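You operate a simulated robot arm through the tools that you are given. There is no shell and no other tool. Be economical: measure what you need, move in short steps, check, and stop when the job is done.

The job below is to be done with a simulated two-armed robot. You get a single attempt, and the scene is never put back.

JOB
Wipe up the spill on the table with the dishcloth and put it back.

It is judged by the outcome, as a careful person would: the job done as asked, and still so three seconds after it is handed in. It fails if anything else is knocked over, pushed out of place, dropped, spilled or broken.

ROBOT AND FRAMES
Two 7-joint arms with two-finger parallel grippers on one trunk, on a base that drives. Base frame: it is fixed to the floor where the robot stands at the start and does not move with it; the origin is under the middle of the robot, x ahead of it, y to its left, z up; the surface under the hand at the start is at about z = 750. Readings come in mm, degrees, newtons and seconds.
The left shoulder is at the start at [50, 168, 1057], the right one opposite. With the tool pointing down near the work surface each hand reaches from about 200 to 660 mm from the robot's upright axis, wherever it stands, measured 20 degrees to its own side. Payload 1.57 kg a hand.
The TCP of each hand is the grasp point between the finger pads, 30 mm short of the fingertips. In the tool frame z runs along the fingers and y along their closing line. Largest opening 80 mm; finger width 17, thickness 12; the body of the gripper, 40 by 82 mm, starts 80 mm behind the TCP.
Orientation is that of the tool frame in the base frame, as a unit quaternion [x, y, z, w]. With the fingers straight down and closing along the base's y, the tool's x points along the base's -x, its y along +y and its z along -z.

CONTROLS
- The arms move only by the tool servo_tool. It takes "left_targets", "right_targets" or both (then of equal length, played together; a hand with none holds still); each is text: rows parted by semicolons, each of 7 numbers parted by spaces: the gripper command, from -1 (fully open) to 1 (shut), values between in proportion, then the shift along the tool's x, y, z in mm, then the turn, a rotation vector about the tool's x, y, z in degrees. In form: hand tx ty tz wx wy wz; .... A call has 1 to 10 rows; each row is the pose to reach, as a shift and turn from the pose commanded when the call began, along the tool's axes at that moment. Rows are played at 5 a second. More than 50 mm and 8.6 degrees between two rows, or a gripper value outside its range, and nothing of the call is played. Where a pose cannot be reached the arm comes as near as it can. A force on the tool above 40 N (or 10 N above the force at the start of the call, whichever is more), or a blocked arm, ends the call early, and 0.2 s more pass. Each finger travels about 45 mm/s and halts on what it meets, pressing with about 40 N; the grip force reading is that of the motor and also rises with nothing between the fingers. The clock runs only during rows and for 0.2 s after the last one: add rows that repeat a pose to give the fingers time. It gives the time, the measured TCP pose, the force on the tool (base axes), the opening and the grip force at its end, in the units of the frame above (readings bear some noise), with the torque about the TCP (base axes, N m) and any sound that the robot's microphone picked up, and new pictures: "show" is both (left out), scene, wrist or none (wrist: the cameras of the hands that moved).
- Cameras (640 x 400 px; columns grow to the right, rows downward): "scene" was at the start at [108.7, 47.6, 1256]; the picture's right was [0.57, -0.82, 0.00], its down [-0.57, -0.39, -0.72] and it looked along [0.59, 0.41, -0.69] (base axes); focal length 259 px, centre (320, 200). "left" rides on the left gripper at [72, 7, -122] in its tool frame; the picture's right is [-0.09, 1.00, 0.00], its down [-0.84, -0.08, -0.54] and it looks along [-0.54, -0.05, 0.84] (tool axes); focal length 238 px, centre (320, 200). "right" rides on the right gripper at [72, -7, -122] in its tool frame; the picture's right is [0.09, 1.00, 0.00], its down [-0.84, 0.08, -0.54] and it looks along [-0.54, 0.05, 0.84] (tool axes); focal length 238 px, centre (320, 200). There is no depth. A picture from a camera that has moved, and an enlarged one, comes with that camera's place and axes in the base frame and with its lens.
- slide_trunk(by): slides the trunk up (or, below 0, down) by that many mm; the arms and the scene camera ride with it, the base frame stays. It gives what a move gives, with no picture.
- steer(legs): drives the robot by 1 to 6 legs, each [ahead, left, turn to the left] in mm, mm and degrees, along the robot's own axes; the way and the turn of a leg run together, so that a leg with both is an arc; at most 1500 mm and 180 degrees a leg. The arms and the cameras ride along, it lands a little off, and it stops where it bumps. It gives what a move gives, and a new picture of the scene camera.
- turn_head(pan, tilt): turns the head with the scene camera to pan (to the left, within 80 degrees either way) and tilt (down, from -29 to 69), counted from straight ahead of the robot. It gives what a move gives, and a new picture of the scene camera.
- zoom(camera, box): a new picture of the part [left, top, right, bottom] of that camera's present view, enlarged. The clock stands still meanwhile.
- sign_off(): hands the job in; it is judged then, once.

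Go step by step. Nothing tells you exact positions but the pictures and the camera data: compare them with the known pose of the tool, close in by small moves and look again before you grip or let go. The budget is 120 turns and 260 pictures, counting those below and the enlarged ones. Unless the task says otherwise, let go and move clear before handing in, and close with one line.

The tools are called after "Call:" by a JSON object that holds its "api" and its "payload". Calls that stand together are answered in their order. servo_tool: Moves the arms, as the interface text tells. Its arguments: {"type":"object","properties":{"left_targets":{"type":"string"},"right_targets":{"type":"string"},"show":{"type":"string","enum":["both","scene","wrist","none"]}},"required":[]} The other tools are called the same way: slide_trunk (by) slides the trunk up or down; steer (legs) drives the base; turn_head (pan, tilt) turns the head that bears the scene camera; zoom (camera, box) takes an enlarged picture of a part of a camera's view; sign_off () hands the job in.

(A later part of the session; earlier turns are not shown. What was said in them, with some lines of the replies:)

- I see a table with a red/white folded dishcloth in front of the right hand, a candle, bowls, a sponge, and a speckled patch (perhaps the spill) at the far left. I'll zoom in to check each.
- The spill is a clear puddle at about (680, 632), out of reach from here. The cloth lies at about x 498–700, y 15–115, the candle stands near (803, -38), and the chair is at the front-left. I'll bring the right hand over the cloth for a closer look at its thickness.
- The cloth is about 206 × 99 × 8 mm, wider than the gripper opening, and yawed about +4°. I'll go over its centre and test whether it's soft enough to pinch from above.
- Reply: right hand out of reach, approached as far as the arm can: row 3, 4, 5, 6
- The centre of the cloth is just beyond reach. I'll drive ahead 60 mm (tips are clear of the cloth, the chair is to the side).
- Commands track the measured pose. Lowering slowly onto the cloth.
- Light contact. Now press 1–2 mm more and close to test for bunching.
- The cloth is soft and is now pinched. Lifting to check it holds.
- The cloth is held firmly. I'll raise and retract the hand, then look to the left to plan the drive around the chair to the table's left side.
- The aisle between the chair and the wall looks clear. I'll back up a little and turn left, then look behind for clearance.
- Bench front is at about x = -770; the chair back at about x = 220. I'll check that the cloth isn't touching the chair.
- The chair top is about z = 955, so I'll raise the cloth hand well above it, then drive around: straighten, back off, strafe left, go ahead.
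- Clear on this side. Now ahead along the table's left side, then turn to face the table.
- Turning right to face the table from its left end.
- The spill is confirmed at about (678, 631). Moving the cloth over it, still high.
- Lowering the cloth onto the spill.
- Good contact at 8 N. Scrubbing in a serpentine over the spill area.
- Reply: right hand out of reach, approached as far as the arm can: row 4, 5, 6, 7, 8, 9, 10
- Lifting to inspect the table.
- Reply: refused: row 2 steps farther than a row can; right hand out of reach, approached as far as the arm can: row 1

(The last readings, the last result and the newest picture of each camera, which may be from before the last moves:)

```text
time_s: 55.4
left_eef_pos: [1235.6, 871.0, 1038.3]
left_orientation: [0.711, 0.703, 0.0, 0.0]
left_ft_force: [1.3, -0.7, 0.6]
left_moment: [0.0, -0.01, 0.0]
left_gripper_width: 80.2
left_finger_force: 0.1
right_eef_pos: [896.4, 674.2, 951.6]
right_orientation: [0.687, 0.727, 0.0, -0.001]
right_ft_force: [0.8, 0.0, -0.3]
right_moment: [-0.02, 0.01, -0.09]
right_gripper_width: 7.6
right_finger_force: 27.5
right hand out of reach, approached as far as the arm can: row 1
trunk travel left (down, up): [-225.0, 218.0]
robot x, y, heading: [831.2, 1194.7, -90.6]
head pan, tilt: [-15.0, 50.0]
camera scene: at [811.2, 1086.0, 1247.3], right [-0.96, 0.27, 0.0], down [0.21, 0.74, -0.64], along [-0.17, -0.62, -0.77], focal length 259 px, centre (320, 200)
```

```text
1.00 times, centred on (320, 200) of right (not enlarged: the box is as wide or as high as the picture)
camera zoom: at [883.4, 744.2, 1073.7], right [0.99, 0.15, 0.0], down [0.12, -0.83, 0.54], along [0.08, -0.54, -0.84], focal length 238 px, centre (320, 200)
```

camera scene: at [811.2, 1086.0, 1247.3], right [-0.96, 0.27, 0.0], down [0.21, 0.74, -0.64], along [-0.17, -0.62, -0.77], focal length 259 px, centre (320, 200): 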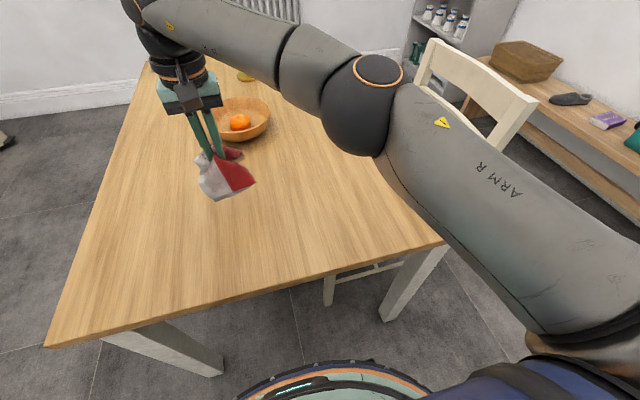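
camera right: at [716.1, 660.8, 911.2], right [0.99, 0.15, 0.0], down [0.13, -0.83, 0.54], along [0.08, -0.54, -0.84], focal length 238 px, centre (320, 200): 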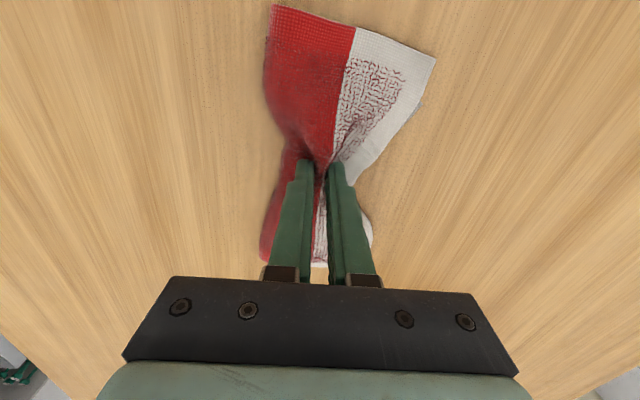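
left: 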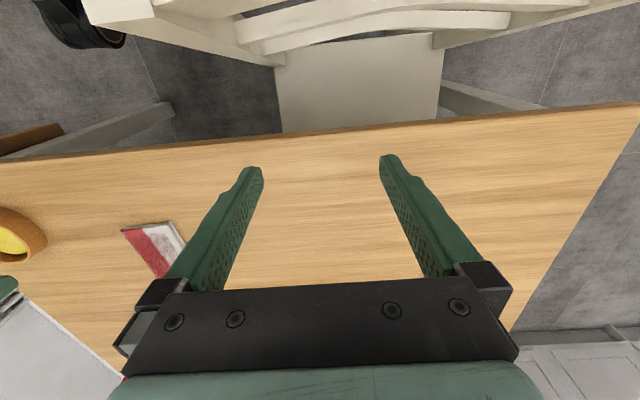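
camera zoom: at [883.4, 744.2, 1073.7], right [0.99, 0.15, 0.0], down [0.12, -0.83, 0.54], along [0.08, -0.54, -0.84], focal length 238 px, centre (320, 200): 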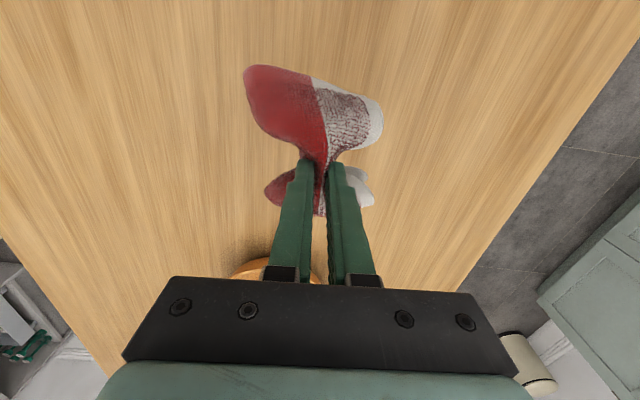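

The puddle is gone in this view. A closer check for leftovers, here and on the rest of the table.

Call:
{"api": "zoom", "payload": {"camera": "scene", "box": [285, 155, 365, 205]}}

Call:
{"api": "zoom", "payload": {"camera": "scene", "box": [60, 180, 380, 340]}}

```text
8.00 times, centred on (325, 180) of scene
camera zoom: at [811.2, 1086.0, 1247.3], right [-0.96, 0.27, 0.0], down [0.21, 0.74, -0.64], along [-0.17, -0.62, -0.77], focal length 2071 px, centre (280, 360)
```

zoom: 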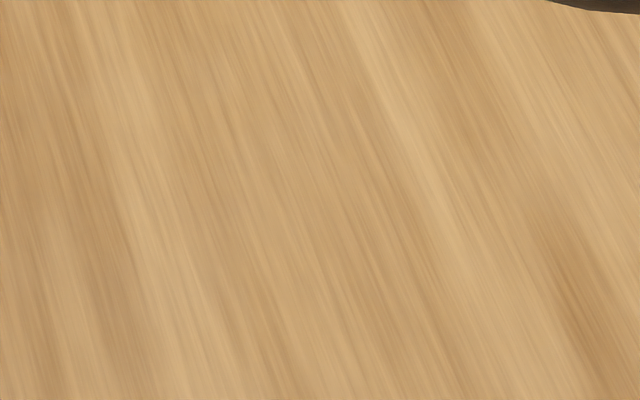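

```text
2.00 times, centred on (220, 260) of scene
camera zoom: at [811.2, 1086.0, 1247.3], right [-0.96, 0.27, 0.0], down [0.21, 0.74, -0.64], along [-0.17, -0.62, -0.77], focal length 518 px, centre (520, 80)
```

zoom: 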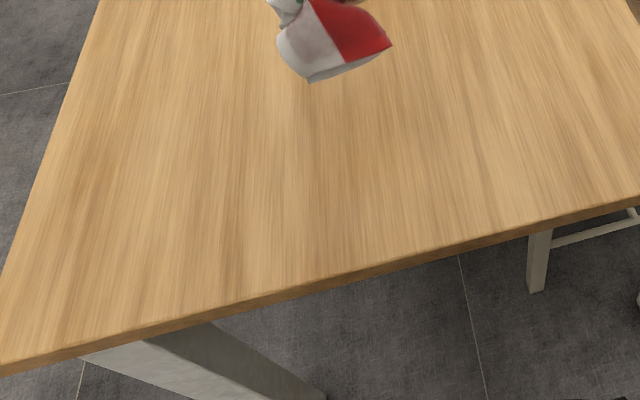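

The table is clean. Now raising the hand and driving back the way I came.

Call:
{"api": "servo_tool", "payload": {"right_targets": "1 20 0 -35 0 0 0; 1 45 0 -70 0 0 0; 1 70 0 -105 0 0 0; 1 95 -5 -140 0 0 0; 1 120 -10 -175 0 0 0; 1 130 -10 -203 0 0 0; 1 130 -10 -203 0 0 0", "show": "none"}}

Call:
{"api": "steer", "payload": {"legs": [[0, 0, 90.5]]}}

Call:
{"api": "steer", "payload": {"legs": [[-1110, 15, 0]]}}

```text
time_s: 57.0
left_eef_pos: [1234.9, 871.0, 1038.9]
left_orientation: [0.712, 0.702, 0.0, 0.0]
left_ft_force: [0.3, 0.1, 0.8]
left_moment: [0.01, -0.01, 0.01]
left_gripper_width: 80.2
left_finger_force: 0.0
right_eef_pos: [875.9, 799.8, 1156.6]
right_orientation: [0.688, 0.726, 0.0, 0.0]
right_ft_force: [-0.3, 0.1, 0.3]
right_moment: [0.01, -0.03, -0.12]
right_gripper_width: 7.7
right_finger_force: 26.7
trunk travel left (down, up): [-225.0, 218.0]
robot x, y, heading: [832.5, 1201.4, -90.6]
head pan, tilt: [-15.0, 50.0]
```

```text
time_s: 61.3
left_eef_pos: [1147.2, 1611.5, 1040.1]
left_orientation: [-0.008, 1.0, -0.001, 0.0]
left_ft_force: [-0.4, -0.1, -0.1]
left_moment: [0.0, -0.02, 0.01]
left_gripper_width: 79.9
left_finger_force: 0.1
right_eef_pos: [1229.7, 1256.1, 1155.6]
right_orientation: [-0.043, 0.999, 0.001, 0.0]
right_ft_force: [0.3, -0.3, -0.3]
right_moment: [-0.03, -0.04, -0.11]
right_gripper_width: 7.9
right_finger_force: 27.2
trunk travel left (down, up): [-225.0, 218.0]
robot x, y, heading: [830.3, 1198.8, 1.2]
head pan, tilt: [-15.0, 50.0]
camera scene: at [947.4, 1182.2, 1247.3], right [-0.24, -0.97, 0.0], down [-0.74, 0.19, -0.64], along [0.62, -0.16, -0.77], focal length 259 px, centre (320, 200)
```

scene: 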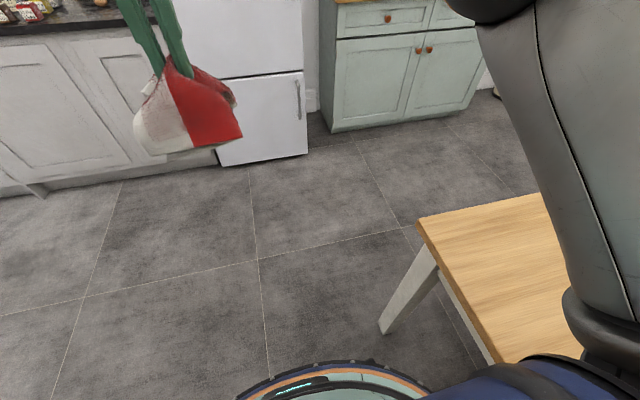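

```text
time_s: 67.0
left_eef_pos: [32.7, 1611.3, 1039.7]
left_orientation: [-0.003, 1.0, 0.0, 0.0]
left_ft_force: [0.4, -0.8, -0.8]
left_moment: [0.01, 0.01, 0.0]
left_gripper_width: 79.9
left_finger_force: 0.1
right_eef_pos: [112.8, 1255.2, 1154.7]
right_orientation: [-0.037, 0.999, 0.0, 0.0]
right_ft_force: [-1.2, 1.1, 0.2]
right_moment: [0.02, 0.02, -0.1]
right_gripper_width: 7.6
right_finger_force: 27.3
trunk travel left (down, up): [-225.0, 218.0]
robot x, y, heading: [-284.9, 1205.9, 0.4]
head pan, tilt: [-15.0, 50.0]
camera scene: at [-170.2, 1183.4, 1247.4], right [-0.25, -0.97, 0.0], down [-0.74, 0.19, -0.64], along [0.62, -0.16, -0.77], focal length 259 px, centre (320, 200)
```

scene: 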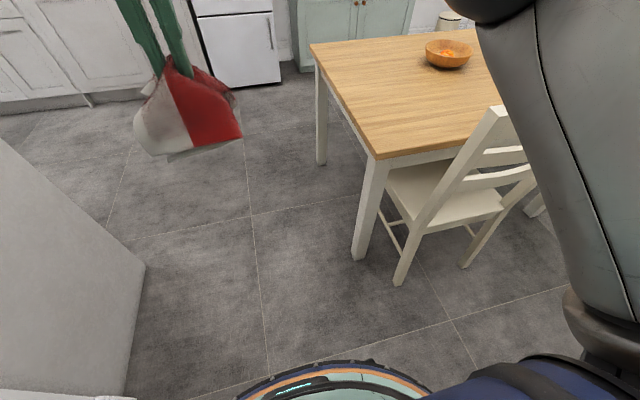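

Now strafe right back past the chair.

Call:
{"api": "steer", "payload": {"legs": [[0, -1206, 0]]}}

Call:
{"api": "turn_head", "payload": {"pan": 10, "tilt": 40}}

```text
time_s: 77.8
left_eef_pos: [40.2, 413.8, 1040.0]
left_orientation: [-0.003, 1.0, 0.0, 0.0]
left_ft_force: [0.5, -0.2, -0.8]
left_moment: [0.01, 0.0, 0.01]
left_gripper_width: 80.0
left_finger_force: 0.0
right_eef_pos: [119.7, 54.8, 1154.5]
right_orientation: [-0.038, 0.999, 0.0, -0.001]
right_ft_force: [0.7, 0.0, -1.1]
right_moment: [0.0, 0.0, -0.14]
right_gripper_width: 7.9
right_finger_force: 26.6
trunk travel left (down, up): [-225.0, 218.0]
robot x, y, heading: [-277.2, 0.6, 0.4]
head pan, tilt: [-15.0, 50.0]
camera scene: at [-163.1, -15.2, 1247.3], right [-0.25, -0.97, 0.0], down [-0.74, 0.19, -0.64], along [0.62, -0.16, -0.77], focal length 259 px, centre (320, 200)
```

scene: 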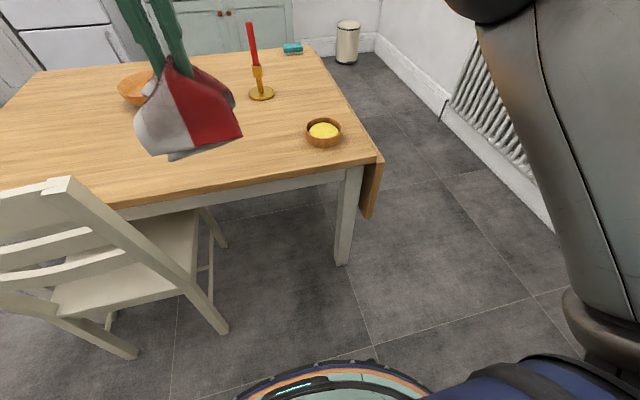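

```text
time_s: 78.7
left_eef_pos: [41.6, 412.9, 1040.0]
left_orientation: [-0.003, 1.0, 0.0, 0.0]
left_ft_force: [-0.2, -1.2, -0.5]
left_moment: [0.0, 0.0, -0.02]
left_gripper_width: 80.0
left_finger_force: 0.0
right_eef_pos: [118.3, 55.5, 1155.7]
right_orientation: [-0.038, 0.999, 0.001, 0.0]
right_ft_force: [0.8, 0.1, 0.2]
right_moment: [-0.01, -0.02, -0.11]
right_gripper_width: 7.8
right_finger_force: 26.5
trunk travel left (down, up): [-225.0, 218.0]
robot x, y, heading: [-282.4, 3.2, 0.0]
head pan, tilt: [10.0, 40.0]
camera scene: at [-153.9, 19.6, 1261.5], right [0.18, -0.98, 0.0], down [-0.63, -0.11, -0.77], along [0.75, 0.14, -0.64], focal length 259 px, centre (320, 200)
```

scene: 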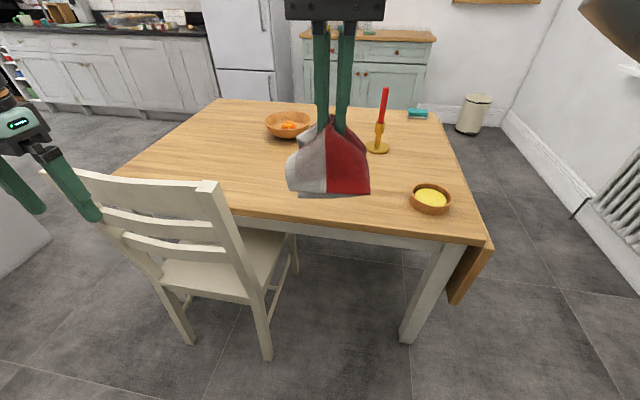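

Forward to the original stance.

Call:
{"api": "steer", "payload": {"legs": [[340, 0, 0]]}}

```text
time_s: 80.9
left_eef_pos: [383.2, 411.6, 1037.7]
left_orientation: [0.0, 1.0, 0.0, 0.0]
left_ft_force: [-0.7, -0.1, 0.0]
left_moment: [0.0, 0.02, -0.01]
left_gripper_width: 80.1
left_finger_force: 0.0
right_eef_pos: [457.2, 52.8, 1156.3]
right_orientation: [-0.034, 0.999, 0.0, -0.001]
right_ft_force: [-0.4, -0.2, -0.9]
right_moment: [0.04, 0.03, -0.12]
right_gripper_width: 7.6
right_finger_force: 26.5
trunk travel left (down, up): [-225.0, 218.0]
robot x, y, heading: [58.9, 4.2, -0.0]
head pan, tilt: [10.0, 40.0]
camera scene: at [184.4, 19.4, 1261.5], right [0.17, -0.99, 0.0], down [-0.63, -0.11, -0.77], along [0.75, 0.13, -0.64], focal length 259 px, centre (320, 200)
```

scene: 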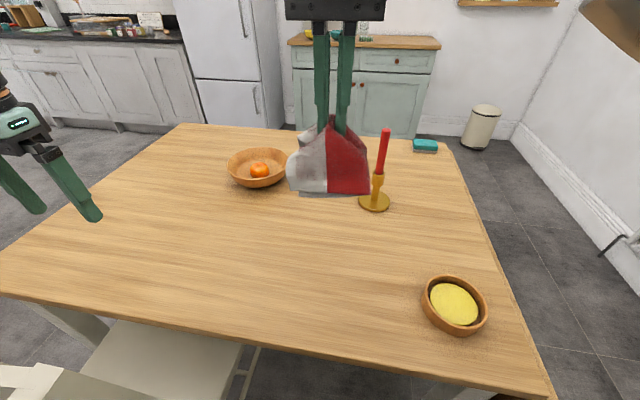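

Moving the cloth above its original place.

Call:
{"api": "servo_tool", "payload": {"right_targets": "1 -18 1 36 0 0 0; 1 -36 2 72 0 0 0; 1 -54 3 108 0 0 0; 1 -72 4 144 0 0 0; 1 -90 5 180 0 0 0; 1 -108 6 216 0 0 0; 1 -126 6 252 0 0 0; 1 -140 6 280 0 0 0; 1 -140 6 300 0 0 0; 1 -140 6 300 0 0 0", "show": "both"}}

```text
time_s: 83.1
left_eef_pos: [382.9, 412.3, 1039.3]
left_orientation: [0.001, 1.0, 0.0, 0.0]
left_ft_force: [-0.8, 0.5, -0.2]
left_moment: [-0.01, -0.01, -0.03]
left_gripper_width: 80.0
left_finger_force: 0.1
right_eef_pos: [595.2, 68.1, 855.2]
right_orientation: [-0.033, 0.999, 0.0, 0.0]
right_ft_force: [0.0, 0.1, -0.7]
right_moment: [0.01, 0.03, -0.12]
right_gripper_width: 7.9
right_finger_force: 26.8
trunk travel left (down, up): [-225.0, 218.0]
robot x, y, heading: [57.5, 3.6, -0.0]
head pan, tilt: [10.0, 40.0]
camera scene: at [184.0, 19.4, 1261.5], right [0.17, -0.99, 0.0], down [-0.63, -0.11, -0.77], along [0.75, 0.13, -0.64], focal length 259 px, centre (320, 200)
camera right: at [524.0, 55.4, 977.8], right [-0.16, 0.99, 0.0], down [0.83, 0.13, 0.54], along [0.54, 0.09, -0.84], focal length 238 px, centre (320, 200)
```

scene: 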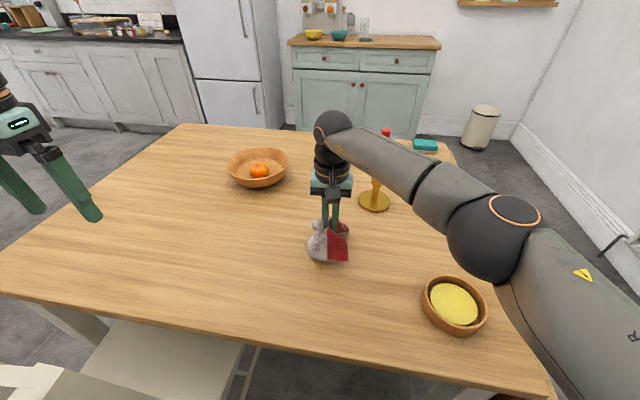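
right: 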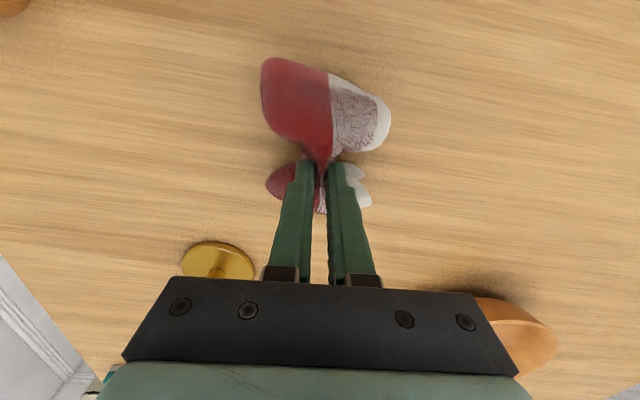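

Lowering onto the table.

Call:
{"api": "servo_tool", "payload": {"right_targets": "1 0 0 25 0 0 0; 1 0 0 45 0 0 0; 1 0 0 58 0 0 0; 1 0 0 64 0 0 0; 1 0 0 67 0 0 0; 1 0 0 68 0 0 0; 1 0 0 68 0 0 0", "show": "wrist"}}

```text
time_s: 84.7
left_eef_pos: [380.7, 412.0, 1039.4]
left_orientation: [0.002, 1.0, 0.0, 0.001]
left_ft_force: [0.0, 0.3, -0.2]
left_moment: [0.02, -0.02, 0.0]
left_gripper_width: 80.2
left_finger_force: 0.1
right_eef_pos: [595.5, 67.8, 790.0]
right_orientation: [-0.034, 0.999, 0.0, 0.001]
right_ft_force: [2.3, 1.2, 14.5]
right_moment: [0.04, 0.06, -0.01]
right_gripper_width: 7.6
right_finger_force: 27.5
trunk travel left (down, up): [-225.0, 218.0]
robot x, y, heading: [58.9, 4.8, -0.2]
head pan, tilt: [10.0, 40.0]
camera right: at [523.5, 56.0, 911.5], right [-0.16, 0.99, 0.0], down [0.83, 0.13, 0.54], along [0.54, 0.09, -0.84], focal length 238 px, centre (320, 200)
```

right: 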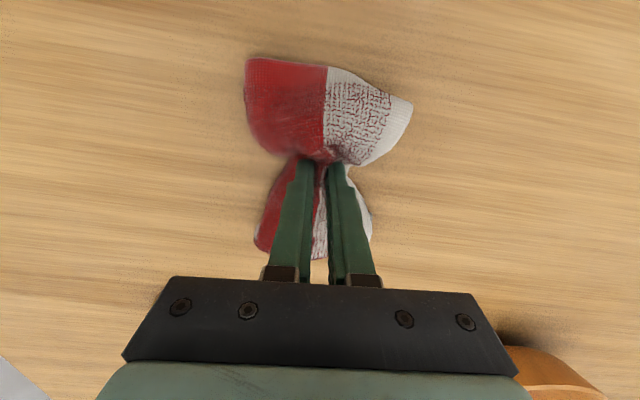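

Opening slowly to let the cloth spread.

Call:
{"api": "servo_tool", "payload": {"right_targets": "0.7 0 0 0 0 0 0; 0.5 0 0 -1 0 0 0; 0.3 0 0 -1 0 0 0; 0.1 0 0 -1 0 0 0; -0.1 0 0 -1 0 0 0; -0.25 0 0 -1 0 0 0; -0.25 0 0 -1 0 0 0", "show": "both"}}

```text
time_s: 86.3
left_eef_pos: [381.9, 413.0, 1039.1]
left_orientation: [0.0, 1.0, 0.0, 0.001]
left_ft_force: [-0.4, 0.4, 0.1]
left_moment: [0.0, 0.0, 0.01]
left_gripper_width: 80.0
left_finger_force: 0.0
right_eef_pos: [596.2, 67.9, 789.1]
right_orientation: [-0.034, 0.999, 0.001, 0.0]
right_ft_force: [-1.0, -0.6, 1.7]
right_moment: [-0.03, -0.03, -0.02]
right_gripper_width: 48.4
right_finger_force: 0.0
trunk travel left (down, up): [-225.0, 218.0]
robot x, y, heading: [57.6, 3.6, -0.1]
head pan, tilt: [10.0, 40.0]
camera scene: at [183.8, 19.4, 1261.5], right [0.17, -0.99, 0.0], down [-0.63, -0.11, -0.77], along [0.75, 0.13, -0.64], focal length 259 px, centre (320, 200)
camera right: at [523.9, 55.8, 911.0], right [-0.16, 0.99, 0.0], down [0.83, 0.13, 0.54], along [0.54, 0.09, -0.84], focal length 238 px, centre (320, 200)
```

scene: 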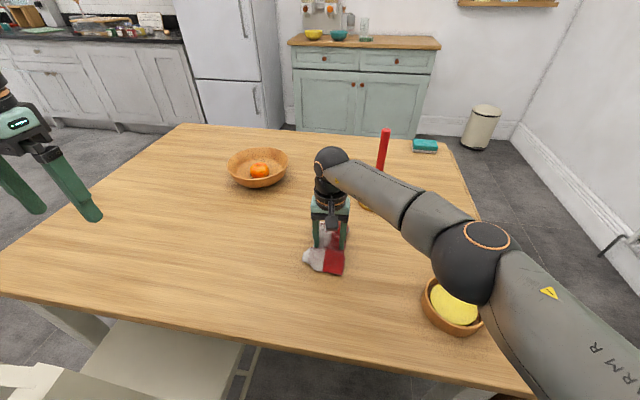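
right: 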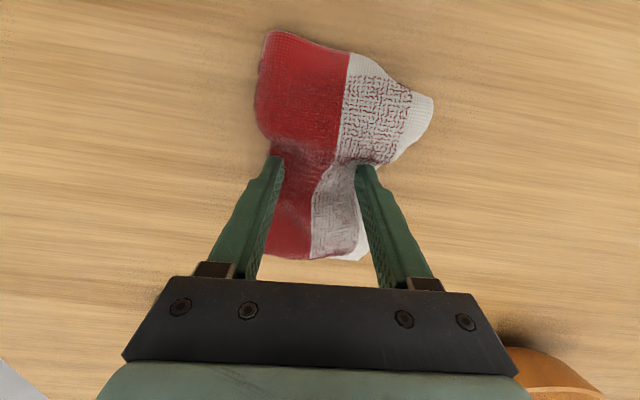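

Opening fully and rising straight up to see how the cloth lies.

Call:
{"api": "servo_tool", "payload": {"right_targets": "-0.6 0 0 -3 0 0 0; -0.8 0 0 -12 0 0 0; -1 0 0 -35 0 0 0; -1 20 0 -70 0 0 0; -1 50 0 -100 0 0 0; -1 90 0 -120 0 0 0; -1 90 0 -120 0 0 0", "show": "both"}}

Call:
{"api": "zoom", "payload": {"camera": "right", "box": [220, 110, 420, 290]}}

```text
time_s: 87.9
left_eef_pos: [381.9, 412.3, 1039.6]
left_orientation: [0.001, 1.0, 0.0, 0.0]
left_ft_force: [-0.5, -0.2, 0.9]
left_moment: [-0.01, 0.02, 0.01]
left_gripper_width: 80.0
left_finger_force: 0.0
right_eef_pos: [505.8, 62.7, 908.3]
right_orientation: [-0.033, 0.999, 0.0, 0.0]
right_ft_force: [0.1, 0.3, -0.3]
right_moment: [-0.01, 0.01, 0.0]
right_gripper_width: 80.1
right_finger_force: 0.0
trunk travel left (down, up): [-225.0, 218.0]
robot x, y, heading: [56.3, 8.1, -0.3]
head pan, tilt: [10.0, 40.0]
camera scene: at [184.0, 19.4, 1261.5], right [0.17, -0.99, 0.0], down [-0.63, -0.11, -0.77], along [0.75, 0.13, -0.64], focal length 259 px, centre (320, 200)
camera right: at [434.0, 50.3, 1030.8], right [-0.16, 0.99, 0.0], down [0.83, 0.13, 0.54], along [0.54, 0.09, -0.84], focal length 238 px, centre (320, 200)
```

scene: 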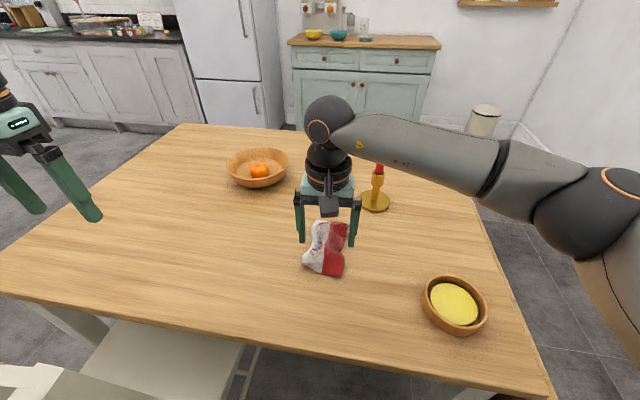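
right: 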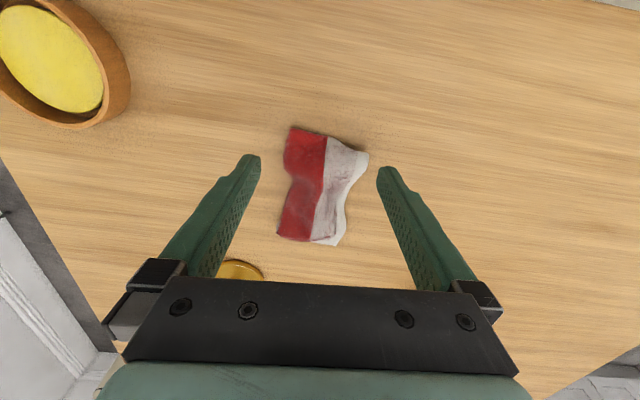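

```text
2.22 times, centred on (320, 200) of right
camera zoom: at [434.0, 50.3, 1030.8], right [-0.16, 0.99, 0.0], down [0.83, 0.13, 0.54], along [0.54, 0.09, -0.84], focal length 530 px, centre (320, 200)
```

zoom: 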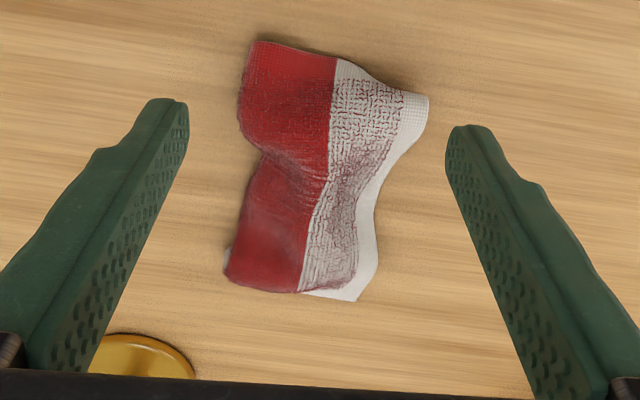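

The cloth is back in place (centre within a few mm) but rumpled. I'll smooth it by pressing lightly near the front end and drawing it toward the robot.

Call:
{"api": "servo_tool", "payload": {"right_targets": "-0.5 -20 6 35 0 0 0; -0.3 -35 12 70 0 0 0; -0.3 -35 12 105 0 0 0; -0.3 -35 12 115 0 0 0; -0.3 -35 12 119 0 0 0; -0.3 -35 12 122 0 0 0; -0.3 -35 12 122 0 0 0", "show": "wrist"}}

```text
time_s: 89.5
left_eef_pos: [380.7, 412.5, 1039.4]
left_orientation: [0.001, 1.0, 0.0, 0.0]
left_ft_force: [-0.8, 0.7, -0.1]
left_moment: [0.01, 0.0, 0.01]
left_gripper_width: 79.9
left_finger_force: 0.1
right_eef_pos: [541.3, 77.8, 788.0]
right_orientation: [-0.034, 0.999, 0.0, 0.0]
right_ft_force: [0.4, -0.5, 6.3]
right_moment: [-0.09, 0.02, -0.02]
right_gripper_width: 52.4
right_finger_force: 0.4
trunk travel left (down, up): [-225.0, 218.0]
robot x, y, heading: [60.1, 2.7, 0.0]
head pan, tilt: [10.0, 40.0]
camera right: at [468.2, 64.5, 909.4], right [-0.16, 0.99, 0.0], down [0.83, 0.13, 0.54], along [0.54, 0.09, -0.84], focal length 238 px, centre (320, 200)
```

right: 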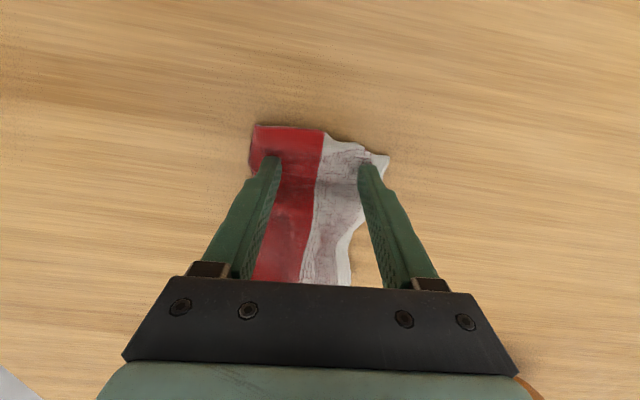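

Call:
{"api": "servo_tool", "payload": {"right_targets": "-0.35 8 0 1 0 0 0; -0.4 16 -2 1 0 0 -1; -0.45 24 -4 1 0 0 -2; -0.45 30 -5 1 0 0 -3; -0.45 30 -5 -10 0 0 -3; -0.45 30 -5 -60 0 0 -3; -0.6 60 -10 -100 0 0 0; -0.6 60 -10 -100 0 0 0", "show": "wrist"}}

Call:
{"api": "zoom", "payload": {"camera": "right", "box": [220, 130, 420, 290]}}

```text
refused: row 7 steps farther than a row can; nothing moved
```

```text
2.50 times, centred on (320, 210) of right
camera zoom: at [468.2, 64.5, 909.4], right [-0.16, 0.99, 0.0], down [0.83, 0.13, 0.54], along [0.54, 0.09, -0.84], focal length 596 px, centre (320, 175)
```

zoom: 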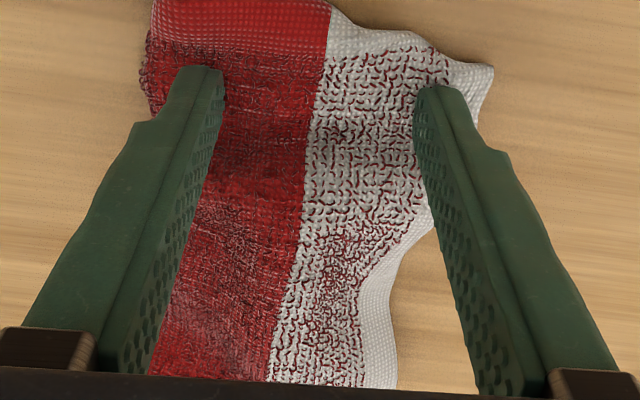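

Call:
{"api": "servo_tool", "payload": {"right_targets": "-0.35 8 0 1 0 0 0; -0.4 16 -2 1 0 0 -1; -0.45 24 -4 1 0 0 -2; -0.45 30 -5 1 0 0 -3; -0.45 30 -5 -10 0 0 -3; -0.45 30 -5 -50 0 0 -2; -0.6 45 -8 -85 0 0 -1; -0.6 60 -10 -120 0 0 0; -0.6 60 -10 -120 0 0 0", "show": "wrist"}}

Call:
{"api": "zoom", "payload": {"camera": "right", "box": [220, 130, 420, 290]}}

```text
time_s: 91.5
left_eef_pos: [381.6, 411.3, 1039.1]
left_orientation: [0.0, 1.0, 0.0, 0.0]
left_ft_force: [0.1, 0.1, 0.5]
left_moment: [0.03, -0.01, 0.0]
left_gripper_width: 79.9
left_finger_force: 0.1
right_eef_pos: [479.9, 63.8, 907.6]
right_orientation: [-0.035, 0.999, 0.0, 0.0]
right_ft_force: [0.3, 0.2, -0.1]
right_moment: [0.02, -0.04, 0.0]
right_gripper_width: 64.1
right_finger_force: 0.1
trunk travel left (down, up): [-225.0, 218.0]
robot x, y, heading: [60.9, 3.4, 0.2]
head pan, tilt: [10.0, 40.0]
camera right: at [408.7, 51.4, 1029.7], right [-0.16, 0.99, 0.0], down [0.83, 0.13, 0.54], along [0.53, 0.09, -0.84], focal length 238 px, centre (320, 200)
```

right: 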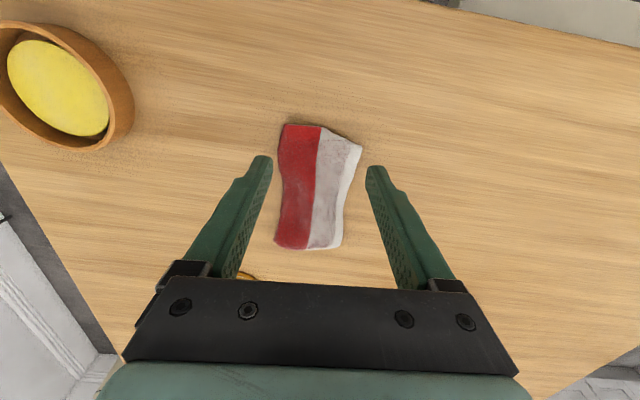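

```text
2.50 times, centred on (320, 210) of right
camera zoom: at [408.7, 51.4, 1029.7], right [-0.16, 0.99, 0.0], down [0.83, 0.13, 0.54], along [0.53, 0.09, -0.84], focal length 596 px, centre (320, 175)
```

zoom: 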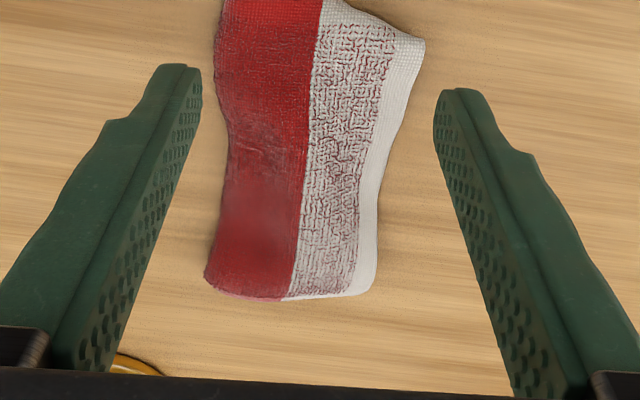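

The cloth now lies flat and neat at its original spot, centre within about 20 mm. I'll move the hand clear and take a final look.

Call:
{"api": "servo_tool", "payload": {"right_targets": "-1 20 0 -25 0 0 0; -1 45 0 -50 0 0 0; -1 75 0 -75 0 0 0; -1 75 0 -75 0 0 0", "show": "both"}}

Call:
{"api": "turn_head", "payload": {"pan": 34.6, "tilt": 43.8}}

Call:
{"api": "zoom", "payload": {"camera": "scene", "box": [220, 110, 340, 185]}}

```text
time_s: 92.5
left_eef_pos: [381.7, 411.3, 1038.4]
left_orientation: [0.001, 1.0, 0.0, 0.0]
left_ft_force: [-1.4, 0.0, 0.0]
left_moment: [0.02, 0.01, -0.02]
left_gripper_width: 79.9
left_finger_force: 0.2
right_eef_pos: [405.8, 58.4, 982.0]
right_orientation: [-0.034, 0.999, 0.0, 0.0]
right_ft_force: [0.8, 1.1, 0.1]
right_moment: [0.03, 0.02, -0.03]
right_gripper_width: 79.7
right_finger_force: 0.1
trunk travel left (down, up): [-225.0, 218.0]
robot x, y, heading: [60.6, 1.9, -0.2]
head pan, tilt: [10.0, 40.0]
camera scene: at [184.0, 19.4, 1261.5], right [0.17, -0.99, 0.0], down [-0.63, -0.11, -0.77], along [0.75, 0.13, -0.64], focal length 259 px, centre (320, 200)
camera right: at [333.3, 45.6, 1104.8], right [-0.16, 0.99, 0.0], down [0.83, 0.13, 0.54], along [0.54, 0.09, -0.84], focal length 238 px, centre (320, 200)
```

scene: 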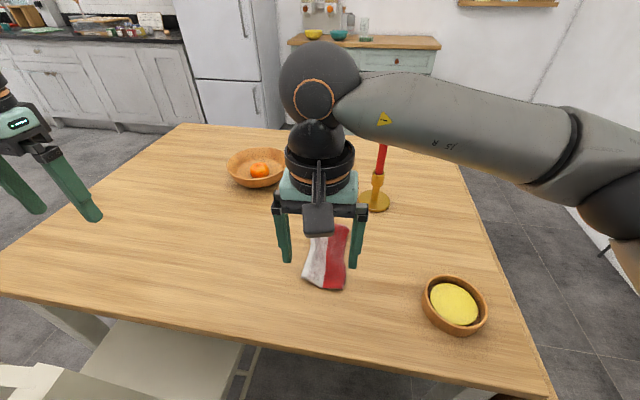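
right: 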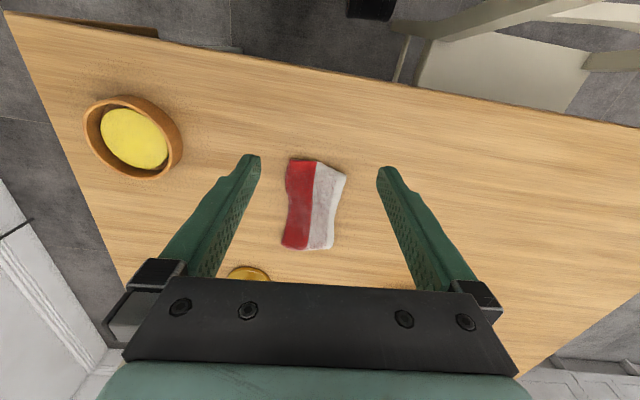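

```text
time_s: 93.4
left_eef_pos: [382.0, 411.8, 1039.8]
left_orientation: [0.0, 1.0, 0.0, 0.0]
left_ft_force: [0.0, -0.4, 0.6]
left_moment: [0.02, -0.03, 0.02]
left_gripper_width: 79.9
left_finger_force: 0.0
right_eef_pos: [406.3, 58.4, 981.8]
right_orientation: [-0.034, 0.999, -0.001, 0.0]
right_ft_force: [-0.1, -0.4, 0.0]
right_moment: [-0.01, -0.01, 0.04]
right_gripper_width: 80.2
right_finger_force: 0.0
trunk travel left (down, up): [-225.0, 218.0]
robot x, y, heading: [62.0, 4.7, -0.1]
head pan, tilt: [34.6, 43.8]
camera scene: at [168.1, 51.4, 1256.0], right [0.57, -0.82, 0.0], down [-0.57, -0.39, -0.72], along [0.6, 0.41, -0.69], focal length 259 px, centre (320, 200)
```

scene: 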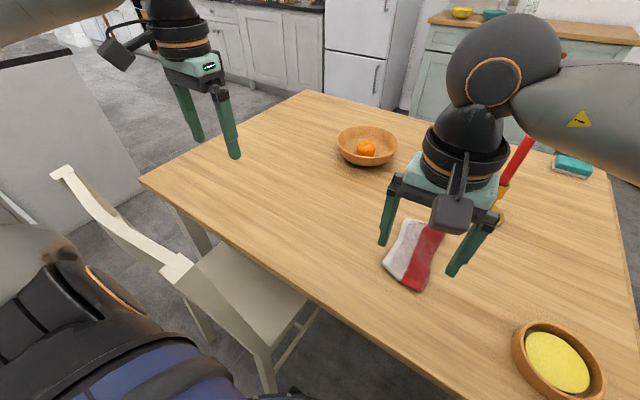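

```text
5.33 times, centred on (280, 148) of scene
camera zoom: at [168.1, 51.4, 1256.0], right [0.57, -0.82, 0.0], down [-0.57, -0.39, -0.72], along [0.6, 0.41, -0.69], focal length 1380 px, centre (533, 480)
```

zoom: 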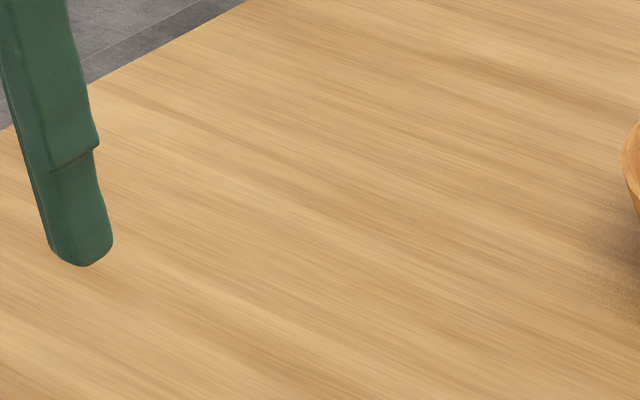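

The spill is gone, the cloth is back in its place, and everything else is undisturbed. Handing in.

Call:
{"api": "sign_off", "payload": {}}

```text
The job is handed in.
```

I wiped up the spill and put the dishcloth back in its original spot, slightly rumpled and about 20 mm nearer the robot than before. In the last pictures the table looked clean and nothing else had moved.
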